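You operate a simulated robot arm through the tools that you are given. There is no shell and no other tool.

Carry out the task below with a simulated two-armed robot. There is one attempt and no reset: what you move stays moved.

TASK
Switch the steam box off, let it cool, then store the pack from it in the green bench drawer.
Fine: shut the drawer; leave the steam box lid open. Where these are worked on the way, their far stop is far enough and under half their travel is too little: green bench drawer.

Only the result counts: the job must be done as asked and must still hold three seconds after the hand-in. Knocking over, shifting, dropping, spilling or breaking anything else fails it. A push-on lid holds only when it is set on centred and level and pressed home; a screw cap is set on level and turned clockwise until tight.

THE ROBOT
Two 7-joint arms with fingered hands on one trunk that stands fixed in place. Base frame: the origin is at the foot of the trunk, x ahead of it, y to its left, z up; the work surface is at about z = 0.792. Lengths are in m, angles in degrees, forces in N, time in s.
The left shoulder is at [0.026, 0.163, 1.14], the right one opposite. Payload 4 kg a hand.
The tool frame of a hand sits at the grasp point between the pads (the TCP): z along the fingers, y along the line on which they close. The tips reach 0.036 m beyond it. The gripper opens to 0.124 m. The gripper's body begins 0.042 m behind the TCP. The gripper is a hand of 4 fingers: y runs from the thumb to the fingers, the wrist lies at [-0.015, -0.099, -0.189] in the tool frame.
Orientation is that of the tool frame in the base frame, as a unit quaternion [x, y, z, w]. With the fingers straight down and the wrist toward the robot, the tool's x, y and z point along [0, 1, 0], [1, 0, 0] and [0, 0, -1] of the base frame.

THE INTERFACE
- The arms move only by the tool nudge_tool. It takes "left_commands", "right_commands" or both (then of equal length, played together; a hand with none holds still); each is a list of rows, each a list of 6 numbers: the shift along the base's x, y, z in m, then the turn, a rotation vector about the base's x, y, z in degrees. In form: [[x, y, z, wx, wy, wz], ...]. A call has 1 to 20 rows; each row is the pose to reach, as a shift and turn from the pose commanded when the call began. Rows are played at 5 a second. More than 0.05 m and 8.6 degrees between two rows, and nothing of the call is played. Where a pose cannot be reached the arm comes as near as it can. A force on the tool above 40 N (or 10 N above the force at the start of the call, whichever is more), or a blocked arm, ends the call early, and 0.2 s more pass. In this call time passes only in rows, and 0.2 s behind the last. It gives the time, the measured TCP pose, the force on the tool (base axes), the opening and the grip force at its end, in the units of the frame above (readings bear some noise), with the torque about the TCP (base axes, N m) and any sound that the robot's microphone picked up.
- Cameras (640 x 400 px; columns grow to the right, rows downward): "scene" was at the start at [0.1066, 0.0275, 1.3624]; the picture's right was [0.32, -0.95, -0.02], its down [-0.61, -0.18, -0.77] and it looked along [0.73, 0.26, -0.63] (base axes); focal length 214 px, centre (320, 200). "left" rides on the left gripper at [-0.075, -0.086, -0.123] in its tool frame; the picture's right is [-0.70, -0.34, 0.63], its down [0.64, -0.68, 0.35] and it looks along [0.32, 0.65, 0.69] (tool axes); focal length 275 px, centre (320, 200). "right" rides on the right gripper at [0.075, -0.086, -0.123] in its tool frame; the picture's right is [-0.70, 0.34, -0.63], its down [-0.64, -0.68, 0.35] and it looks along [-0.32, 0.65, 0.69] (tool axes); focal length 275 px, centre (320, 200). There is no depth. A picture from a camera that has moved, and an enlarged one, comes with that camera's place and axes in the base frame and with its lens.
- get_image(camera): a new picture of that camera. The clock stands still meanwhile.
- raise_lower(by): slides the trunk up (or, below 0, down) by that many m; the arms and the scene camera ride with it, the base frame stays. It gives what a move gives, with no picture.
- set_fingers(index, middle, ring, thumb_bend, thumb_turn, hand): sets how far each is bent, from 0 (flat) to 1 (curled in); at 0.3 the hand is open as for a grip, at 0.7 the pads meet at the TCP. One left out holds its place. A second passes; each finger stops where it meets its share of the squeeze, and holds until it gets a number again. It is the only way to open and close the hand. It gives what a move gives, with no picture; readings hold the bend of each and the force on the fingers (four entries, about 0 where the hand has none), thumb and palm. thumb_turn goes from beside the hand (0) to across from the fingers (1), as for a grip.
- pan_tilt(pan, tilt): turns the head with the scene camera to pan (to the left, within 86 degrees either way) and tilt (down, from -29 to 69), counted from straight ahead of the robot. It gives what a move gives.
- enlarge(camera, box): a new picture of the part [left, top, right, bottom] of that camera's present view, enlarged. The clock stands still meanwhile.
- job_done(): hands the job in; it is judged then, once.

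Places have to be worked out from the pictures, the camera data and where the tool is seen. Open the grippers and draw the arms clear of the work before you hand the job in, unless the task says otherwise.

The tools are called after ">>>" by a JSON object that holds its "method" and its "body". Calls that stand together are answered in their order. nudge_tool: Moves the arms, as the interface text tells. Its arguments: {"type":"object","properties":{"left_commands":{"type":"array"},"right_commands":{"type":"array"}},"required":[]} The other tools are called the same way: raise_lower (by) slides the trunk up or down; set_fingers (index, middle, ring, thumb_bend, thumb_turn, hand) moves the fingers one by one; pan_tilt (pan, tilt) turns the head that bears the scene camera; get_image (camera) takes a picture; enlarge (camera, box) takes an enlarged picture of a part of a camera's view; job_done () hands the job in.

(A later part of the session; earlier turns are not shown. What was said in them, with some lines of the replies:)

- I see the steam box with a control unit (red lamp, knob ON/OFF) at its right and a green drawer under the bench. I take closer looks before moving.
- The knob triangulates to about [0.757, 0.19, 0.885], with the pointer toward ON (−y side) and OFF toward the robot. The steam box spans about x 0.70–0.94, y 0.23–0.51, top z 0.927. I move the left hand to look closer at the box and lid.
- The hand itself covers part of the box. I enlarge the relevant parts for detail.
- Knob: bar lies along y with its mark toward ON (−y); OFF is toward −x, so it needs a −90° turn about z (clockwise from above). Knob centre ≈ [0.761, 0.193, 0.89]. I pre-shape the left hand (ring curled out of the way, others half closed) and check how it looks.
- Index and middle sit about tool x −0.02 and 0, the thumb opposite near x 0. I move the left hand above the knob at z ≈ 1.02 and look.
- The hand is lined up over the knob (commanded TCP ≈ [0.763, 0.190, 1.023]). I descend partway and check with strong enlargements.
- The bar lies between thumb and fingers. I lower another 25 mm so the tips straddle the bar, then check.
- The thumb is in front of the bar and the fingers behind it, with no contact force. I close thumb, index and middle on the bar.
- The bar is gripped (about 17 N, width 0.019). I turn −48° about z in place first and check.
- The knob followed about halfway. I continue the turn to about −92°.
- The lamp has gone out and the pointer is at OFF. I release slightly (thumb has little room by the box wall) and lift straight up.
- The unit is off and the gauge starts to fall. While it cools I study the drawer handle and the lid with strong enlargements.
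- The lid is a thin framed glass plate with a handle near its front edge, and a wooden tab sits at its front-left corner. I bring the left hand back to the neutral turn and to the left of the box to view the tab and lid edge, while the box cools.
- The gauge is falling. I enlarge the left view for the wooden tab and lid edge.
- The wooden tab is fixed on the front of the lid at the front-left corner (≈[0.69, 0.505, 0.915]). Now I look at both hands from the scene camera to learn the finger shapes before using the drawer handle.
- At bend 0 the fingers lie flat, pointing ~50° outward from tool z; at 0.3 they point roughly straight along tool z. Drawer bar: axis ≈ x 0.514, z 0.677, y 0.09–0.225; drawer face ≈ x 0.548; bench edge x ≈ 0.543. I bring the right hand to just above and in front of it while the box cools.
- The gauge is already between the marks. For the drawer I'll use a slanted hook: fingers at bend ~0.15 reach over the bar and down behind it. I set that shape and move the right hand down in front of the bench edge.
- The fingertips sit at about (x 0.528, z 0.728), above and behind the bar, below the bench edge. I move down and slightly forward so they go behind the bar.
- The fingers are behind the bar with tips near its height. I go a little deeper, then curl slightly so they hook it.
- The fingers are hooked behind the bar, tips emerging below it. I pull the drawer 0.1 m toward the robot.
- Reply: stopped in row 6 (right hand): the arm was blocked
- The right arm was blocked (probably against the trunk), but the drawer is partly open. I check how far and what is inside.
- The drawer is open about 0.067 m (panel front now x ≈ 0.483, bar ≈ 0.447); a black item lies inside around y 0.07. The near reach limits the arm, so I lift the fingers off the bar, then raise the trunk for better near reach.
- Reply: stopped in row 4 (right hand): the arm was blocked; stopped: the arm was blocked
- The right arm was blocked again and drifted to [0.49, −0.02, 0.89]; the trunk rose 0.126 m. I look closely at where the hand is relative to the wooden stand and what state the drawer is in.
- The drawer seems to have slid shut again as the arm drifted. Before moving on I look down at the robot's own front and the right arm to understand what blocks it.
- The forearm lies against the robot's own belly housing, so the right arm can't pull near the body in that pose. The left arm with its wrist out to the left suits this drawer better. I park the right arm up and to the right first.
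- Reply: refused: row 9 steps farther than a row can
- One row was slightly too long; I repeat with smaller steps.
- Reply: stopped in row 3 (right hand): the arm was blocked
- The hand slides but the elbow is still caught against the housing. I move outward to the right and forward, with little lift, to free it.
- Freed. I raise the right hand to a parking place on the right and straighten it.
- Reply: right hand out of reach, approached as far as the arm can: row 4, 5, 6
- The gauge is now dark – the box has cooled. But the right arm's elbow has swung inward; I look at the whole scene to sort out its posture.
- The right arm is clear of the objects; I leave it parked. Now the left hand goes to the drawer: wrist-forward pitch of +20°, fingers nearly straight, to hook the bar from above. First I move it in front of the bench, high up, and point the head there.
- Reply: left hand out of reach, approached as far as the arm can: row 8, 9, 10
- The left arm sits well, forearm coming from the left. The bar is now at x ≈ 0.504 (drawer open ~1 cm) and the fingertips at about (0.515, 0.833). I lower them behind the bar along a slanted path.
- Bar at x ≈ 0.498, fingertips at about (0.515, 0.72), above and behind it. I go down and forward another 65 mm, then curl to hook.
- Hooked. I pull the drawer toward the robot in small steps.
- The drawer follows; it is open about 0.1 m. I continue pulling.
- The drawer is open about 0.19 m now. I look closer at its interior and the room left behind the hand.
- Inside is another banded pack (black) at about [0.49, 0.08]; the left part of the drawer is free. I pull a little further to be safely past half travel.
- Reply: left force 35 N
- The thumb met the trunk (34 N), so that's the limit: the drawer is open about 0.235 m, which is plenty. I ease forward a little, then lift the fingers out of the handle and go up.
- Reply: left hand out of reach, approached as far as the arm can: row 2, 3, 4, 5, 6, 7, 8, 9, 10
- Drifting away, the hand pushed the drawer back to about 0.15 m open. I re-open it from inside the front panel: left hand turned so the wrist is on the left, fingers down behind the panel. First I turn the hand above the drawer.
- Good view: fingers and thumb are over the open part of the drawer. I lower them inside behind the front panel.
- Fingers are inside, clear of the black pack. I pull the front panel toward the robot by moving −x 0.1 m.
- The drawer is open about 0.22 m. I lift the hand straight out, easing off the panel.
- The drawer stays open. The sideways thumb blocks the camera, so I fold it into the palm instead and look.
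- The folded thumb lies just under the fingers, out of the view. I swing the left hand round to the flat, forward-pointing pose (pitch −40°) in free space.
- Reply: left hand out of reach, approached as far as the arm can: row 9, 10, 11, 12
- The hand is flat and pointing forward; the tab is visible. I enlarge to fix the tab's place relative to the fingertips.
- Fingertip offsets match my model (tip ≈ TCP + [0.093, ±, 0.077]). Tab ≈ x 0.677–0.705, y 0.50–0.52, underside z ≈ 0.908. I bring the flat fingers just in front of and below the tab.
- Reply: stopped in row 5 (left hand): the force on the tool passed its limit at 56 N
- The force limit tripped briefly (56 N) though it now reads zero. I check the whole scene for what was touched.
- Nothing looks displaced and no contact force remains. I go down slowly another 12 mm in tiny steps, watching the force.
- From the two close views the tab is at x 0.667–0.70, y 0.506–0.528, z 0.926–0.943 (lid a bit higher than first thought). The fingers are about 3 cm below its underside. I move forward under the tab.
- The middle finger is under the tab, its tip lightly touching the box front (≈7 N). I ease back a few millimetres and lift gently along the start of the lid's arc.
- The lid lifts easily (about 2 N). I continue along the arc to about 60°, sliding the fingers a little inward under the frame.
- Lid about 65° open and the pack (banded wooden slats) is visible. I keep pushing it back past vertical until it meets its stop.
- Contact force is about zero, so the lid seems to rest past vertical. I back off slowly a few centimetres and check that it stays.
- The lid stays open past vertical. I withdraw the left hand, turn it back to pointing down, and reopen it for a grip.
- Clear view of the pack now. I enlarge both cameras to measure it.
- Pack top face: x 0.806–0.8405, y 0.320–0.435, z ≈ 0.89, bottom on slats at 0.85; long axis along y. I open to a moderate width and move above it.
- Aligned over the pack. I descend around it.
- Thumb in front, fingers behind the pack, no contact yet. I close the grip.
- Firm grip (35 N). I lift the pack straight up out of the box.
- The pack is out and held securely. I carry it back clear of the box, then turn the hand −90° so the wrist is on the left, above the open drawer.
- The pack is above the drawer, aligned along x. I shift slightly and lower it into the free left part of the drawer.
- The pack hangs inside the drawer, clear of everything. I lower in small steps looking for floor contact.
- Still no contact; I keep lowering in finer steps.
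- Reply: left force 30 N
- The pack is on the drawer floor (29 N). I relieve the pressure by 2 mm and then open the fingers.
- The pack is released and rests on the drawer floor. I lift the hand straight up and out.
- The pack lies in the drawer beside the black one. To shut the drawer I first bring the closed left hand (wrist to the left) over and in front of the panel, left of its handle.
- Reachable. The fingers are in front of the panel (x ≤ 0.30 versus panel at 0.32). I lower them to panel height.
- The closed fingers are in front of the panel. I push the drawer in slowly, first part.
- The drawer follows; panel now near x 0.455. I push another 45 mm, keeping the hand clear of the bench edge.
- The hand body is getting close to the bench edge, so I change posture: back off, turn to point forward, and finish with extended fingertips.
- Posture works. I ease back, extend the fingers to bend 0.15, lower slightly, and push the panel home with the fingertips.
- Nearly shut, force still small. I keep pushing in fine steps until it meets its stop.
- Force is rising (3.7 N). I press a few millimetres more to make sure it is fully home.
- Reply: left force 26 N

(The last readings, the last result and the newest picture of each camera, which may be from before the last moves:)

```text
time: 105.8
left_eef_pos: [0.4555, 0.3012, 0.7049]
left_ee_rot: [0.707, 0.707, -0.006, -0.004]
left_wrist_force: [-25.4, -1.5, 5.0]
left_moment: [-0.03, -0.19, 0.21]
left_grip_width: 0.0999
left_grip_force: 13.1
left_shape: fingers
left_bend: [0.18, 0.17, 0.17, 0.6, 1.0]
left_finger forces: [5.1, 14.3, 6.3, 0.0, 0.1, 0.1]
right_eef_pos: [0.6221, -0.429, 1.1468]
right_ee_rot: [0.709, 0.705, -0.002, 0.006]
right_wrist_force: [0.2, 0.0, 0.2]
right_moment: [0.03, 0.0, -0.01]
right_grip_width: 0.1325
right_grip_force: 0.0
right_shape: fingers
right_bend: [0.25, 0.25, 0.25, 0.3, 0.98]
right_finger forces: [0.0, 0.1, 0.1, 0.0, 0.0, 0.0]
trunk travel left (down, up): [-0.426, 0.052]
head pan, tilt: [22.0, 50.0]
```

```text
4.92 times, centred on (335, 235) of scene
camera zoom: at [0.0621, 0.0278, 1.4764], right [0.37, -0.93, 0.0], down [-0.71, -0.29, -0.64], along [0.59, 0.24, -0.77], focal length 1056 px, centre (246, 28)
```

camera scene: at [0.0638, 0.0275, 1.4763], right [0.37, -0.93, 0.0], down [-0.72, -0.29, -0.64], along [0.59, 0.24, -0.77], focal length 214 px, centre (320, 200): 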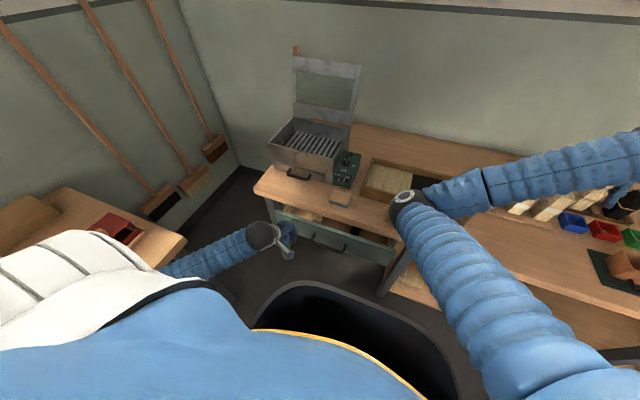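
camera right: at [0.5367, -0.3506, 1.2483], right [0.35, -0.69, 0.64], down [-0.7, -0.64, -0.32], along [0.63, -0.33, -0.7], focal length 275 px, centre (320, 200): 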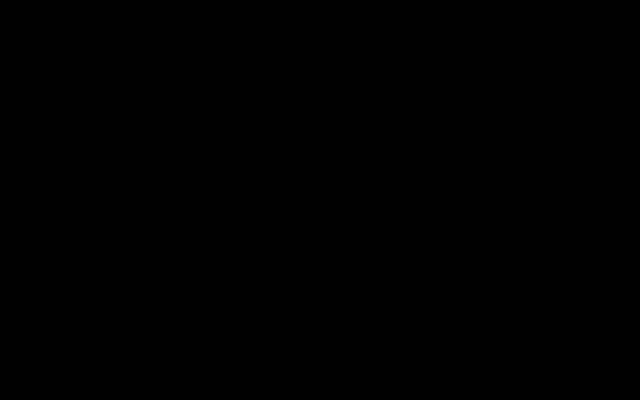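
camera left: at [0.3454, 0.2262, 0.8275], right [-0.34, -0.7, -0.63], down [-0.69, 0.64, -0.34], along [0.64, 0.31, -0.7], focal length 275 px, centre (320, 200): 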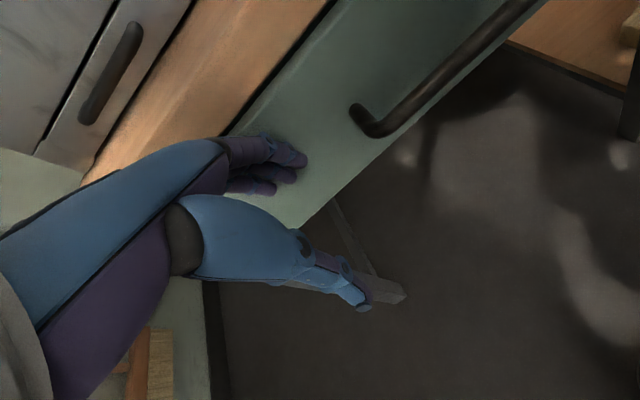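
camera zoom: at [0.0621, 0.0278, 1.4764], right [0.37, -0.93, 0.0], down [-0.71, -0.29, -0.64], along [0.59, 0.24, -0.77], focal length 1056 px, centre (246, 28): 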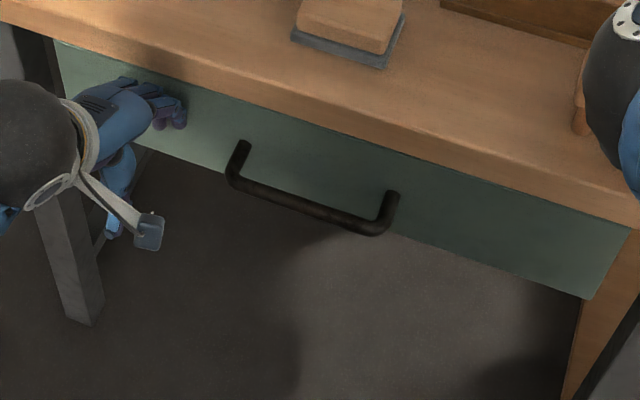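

The drawer is firmly at its stop (25 N). I withdraw the left hand backwards, then left and up, clear of the work.

>>> {"method": "nudge_tool", "body": {"left_commands": [[-0.015, 0, 0, 0, 0, 0], [-0.05, 0, 0, 0, 0, 0], [-0.06, 0.035, 0.015, 0, 0, 0], [-0.06, 0.07, 0.045, 0, 0, 0], [-0.06, 0.105, 0.08, 0, 0, 0], [-0.05, 0.135, 0.115, 0, 0, 0], [-0.04, 0.16, 0.155, 0, 0, 0], [-0.03, 0.18, 0.195, 0, 0, 0], [-0.02, 0.195, 0.24, 0, 0, 0], [-0.01, 0.205, 0.285, 0, 0, 0], [0, 0.21, 0.33, 0, 0, 0], [0.01, 0.215, 0.375, 0, 0, 0]]}}

>>> {"method": "set_fingers", "body": {"hand": "left", "index": 0.3, "middle": 0.3, "ring": 0.3, "thumb_bend": 0.3}}

>>> {"method": "get_image", "body": {"camera": "scene"}}

>>> {"method": "enlarge", "body": {"camera": "scene", "box": [240, 170, 420, 290]}}

>>> {"method": "get_image", "body": {"camera": "left"}}

```text
time: 108.3
left_eef_pos: [0.4684, 0.5189, 1.0804]
left_ee_rot: [0.707, 0.707, -0.005, -0.004]
left_wrist_force: [0.0, 0.7, -0.4]
left_moment: [-0.03, 0.01, 0.0]
left_grip_width: 0.1053
left_grip_force: 0.1
left_shape: fingers
left_bend: [0.15, 0.15, 0.15, 0.6, 1.0]
left_finger forces: [0.0, 0.1, 0.0, 0.0, 0.0, 0.1]
right_eef_pos: [0.623, -0.4298, 1.1454]
right_ee_rot: [0.709, 0.705, -0.002, 0.006]
right_wrist_force: [0.0, 0.2, 0.4]
right_moment: [-0.01, -0.01, 0.01]
right_grip_width: 0.1325
right_grip_force: 0.0
right_shape: fingers
right_bend: [0.25, 0.25, 0.25, 0.3, 0.98]
right_finger forces: [0.1, 0.1, 0.1, 0.1, 0.0, 0.0]
trunk travel left (down, up): [-0.426, 0.052]
head pan, tilt: [22.0, 50.0]
```

```text
time: 109.3
left_eef_pos: [0.4679, 0.5206, 1.0789]
left_ee_rot: [0.707, 0.707, -0.005, -0.004]
left_wrist_force: [-0.3, 0.2, -0.3]
left_moment: [0.01, 0.0, -0.03]
left_grip_width: 0.1235
left_grip_force: 0.1
left_shape: fingers
left_bend: [0.3, 0.3, 0.3, 0.3, 0.98]
left_finger forces: [0.1, 0.0, 0.0, 0.0, 0.0, 0.0]
right_eef_pos: [0.6244, -0.4306, 1.1455]
right_ee_rot: [0.71, 0.704, -0.002, 0.006]
right_wrist_force: [-0.7, 0.0, 0.6]
right_moment: [0.02, 0.05, -0.03]
right_grip_width: 0.1326
right_grip_force: 0.0
right_shape: fingers
right_bend: [0.25, 0.25, 0.25, 0.3, 0.98]
right_finger forces: [0.0, 0.0, 0.0, 0.1, 0.0, 0.1]
trunk travel left (down, up): [-0.426, 0.052]
head pan, tilt: [22.0, 50.0]
```

```text
taken
camera scene: at [0.0642, 0.0281, 1.4763], right [0.37, -0.93, 0.0], down [-0.72, -0.29, -0.64], along [0.59, 0.24, -0.77], focal length 214 px, centre (320, 200)
```

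scene: 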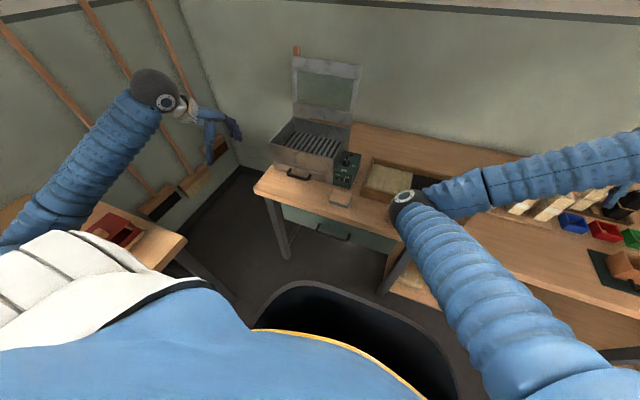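

```text
3.33 times, centred on (330, 230) of scene
camera zoom: at [0.0642, 0.0281, 1.4763], right [0.37, -0.93, 0.0], down [-0.72, -0.29, -0.64], along [0.59, 0.24, -0.77], focal length 715 px, centre (287, 100)
```

zoom: 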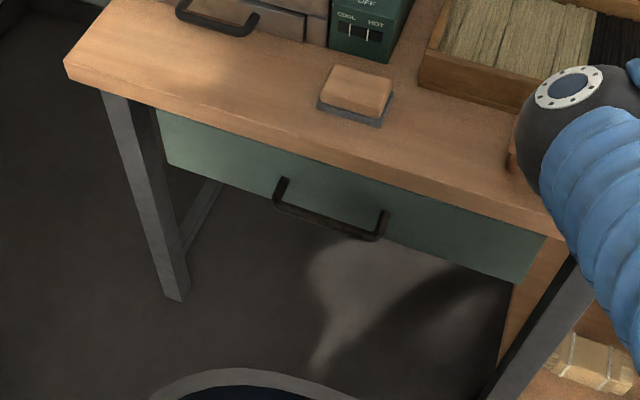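

```text
taken
camera left: at [0.3845, 0.444, 1.2012], right [-0.35, -0.7, -0.63], down [-0.69, 0.64, -0.34], along [0.64, 0.31, -0.7], focal length 275 px, centre (320, 200)
```

left: 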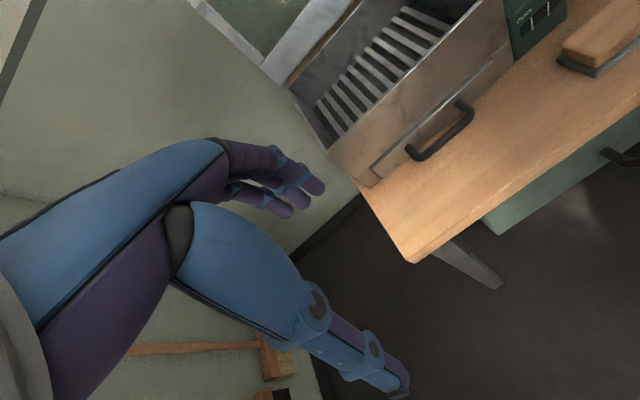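

Drawer shut, lid open, box off, left arm clear. I check the right side of the bench and the right arm for anything disturbed.

>>> {"method": "pan_tilt", "body": {"pan": -30, "tilt": 40}}

>>> {"method": "get_image", "body": {"camera": "scene"}}

>>> {"method": "pan_tilt", "body": {"pan": 5, "tilt": 35}}

>>> {"method": "get_image", "body": {"camera": "scene"}}

```text
time: 110.6
left_eef_pos: [0.4683, 0.5195, 1.0784]
left_ee_rot: [0.707, 0.707, -0.004, -0.003]
left_wrist_force: [0.5, -0.4, -0.3]
left_moment: [0.02, -0.02, 0.03]
left_grip_width: 0.1233
left_grip_force: 0.0
left_shape: fingers
left_bend: [0.3, 0.3, 0.3, 0.3, 0.98]
left_finger forces: [0.1, 0.0, 0.0, 0.0, 0.0, 0.0]
right_eef_pos: [0.6227, -0.4297, 1.1452]
right_ee_rot: [0.71, 0.704, -0.002, 0.006]
right_wrist_force: [-0.5, -0.1, 0.2]
right_moment: [0.0, -0.02, -0.03]
right_grip_width: 0.1326
right_grip_force: 0.0
right_shape: fingers
right_bend: [0.25, 0.25, 0.25, 0.3, 0.98]
right_finger forces: [0.1, 0.0, 0.0, 0.0, 0.0, 0.1]
trunk travel left (down, up): [-0.426, 0.052]
head pan, tilt: [-30.0, 40.0]
```

```text
taken
camera scene: at [0.0665, -0.0432, 1.4904], right [-0.5, -0.87, 0.0], down [-0.56, 0.32, -0.76], along [0.66, -0.38, -0.65], focal length 214 px, centre (320, 200)
```

scene: 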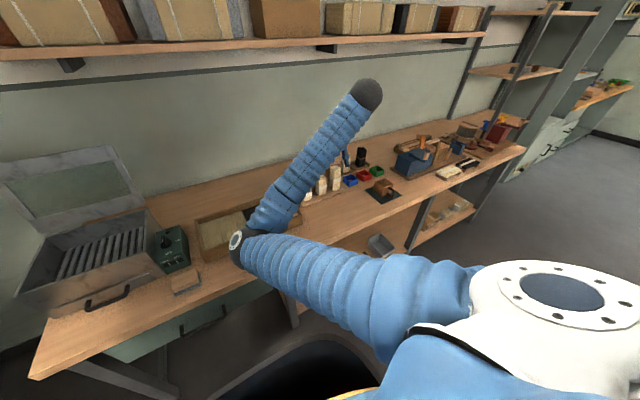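

```text
time: 111.6
left_eef_pos: [0.4682, 0.5188, 1.0792]
left_ee_rot: [0.707, 0.707, -0.005, -0.004]
left_wrist_force: [0.9, -0.4, 0.3]
left_moment: [-0.01, -0.02, 0.01]
left_grip_width: 0.1234
left_grip_force: 0.1
left_shape: fingers
left_bend: [0.3, 0.3, 0.3, 0.3, 0.98]
left_finger forces: [0.0, 0.0, 0.0, 0.1, 0.0, 0.0]
right_eef_pos: [0.623, -0.4294, 1.1445]
right_ee_rot: [0.71, 0.704, -0.003, 0.006]
right_wrist_force: [0.8, -0.1, 1.2]
right_moment: [-0.02, 0.03, 0.04]
right_grip_width: 0.1324
right_grip_force: 0.1
right_shape: fingers
right_bend: [0.25, 0.25, 0.25, 0.3, 0.98]
right_finger forces: [0.1, 0.0, 0.0, 0.0, 0.0, 0.0]
trunk travel left (down, up): [-0.426, 0.052]
head pan, tilt: [5.0, 35.0]
```

```text
taken
camera scene: at [0.0807, 0.0069, 1.4979], right [0.09, -1.0, 0.0], down [-0.58, -0.05, -0.81], along [0.81, 0.07, -0.58], focal length 214 px, centre (320, 200)
```

scene: 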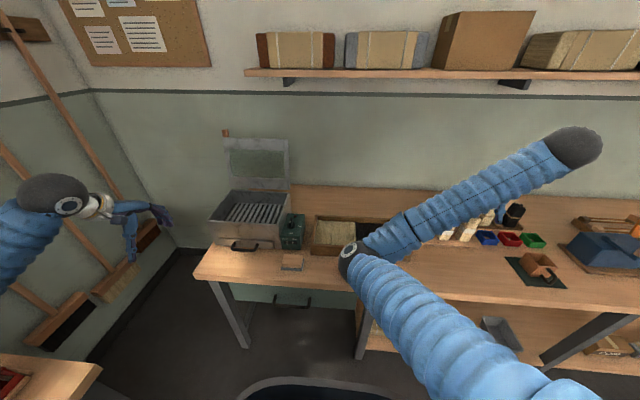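

Everything else on the bench stands as before: the pack is in the shut green drawer, the steam box is off and cool with its lid open, and both arms are clear with open grippers. I hand the job in.

>>> {"method": "job_done", "body": {}}

```text
The job is handed in.
```

I handed the job in. My last pictures showed this:

- **Steam box:** it is switched off and the lamp is out. The heat gauge had gone dark (cool) before I opened the lid. The lid is open and stays there by itself.
- **Pack:** it lies in the green bench drawer, beside a black pack that was already there.
- **Drawer:** it is shut; I pressed it until it stopped hard (about 25 N).
- **Arms:** both grippers are open, and the arms are clear of the box and drawer.

Three things did not go smoothly:

- **Drawer slid back:** while I was opening it, drifting arms pushed it closed twice, once all the way and once partway. I reopened it before placing the pack, to about 0.22 m. The black pack looked unmoved relative to the drawer front each time I checked.
- **Unexplained force:** the left hand registered a brief 56 N as I approached the lid. I found nothing touched or moved, but I don't know what caused it.
- **Right arm near the wooden stand:** the right arm got stuck against the robot and drifted close to the stand. Readings showed no contact, and later pictures showed the stand upright, but in the very last picture the right arm hid it.
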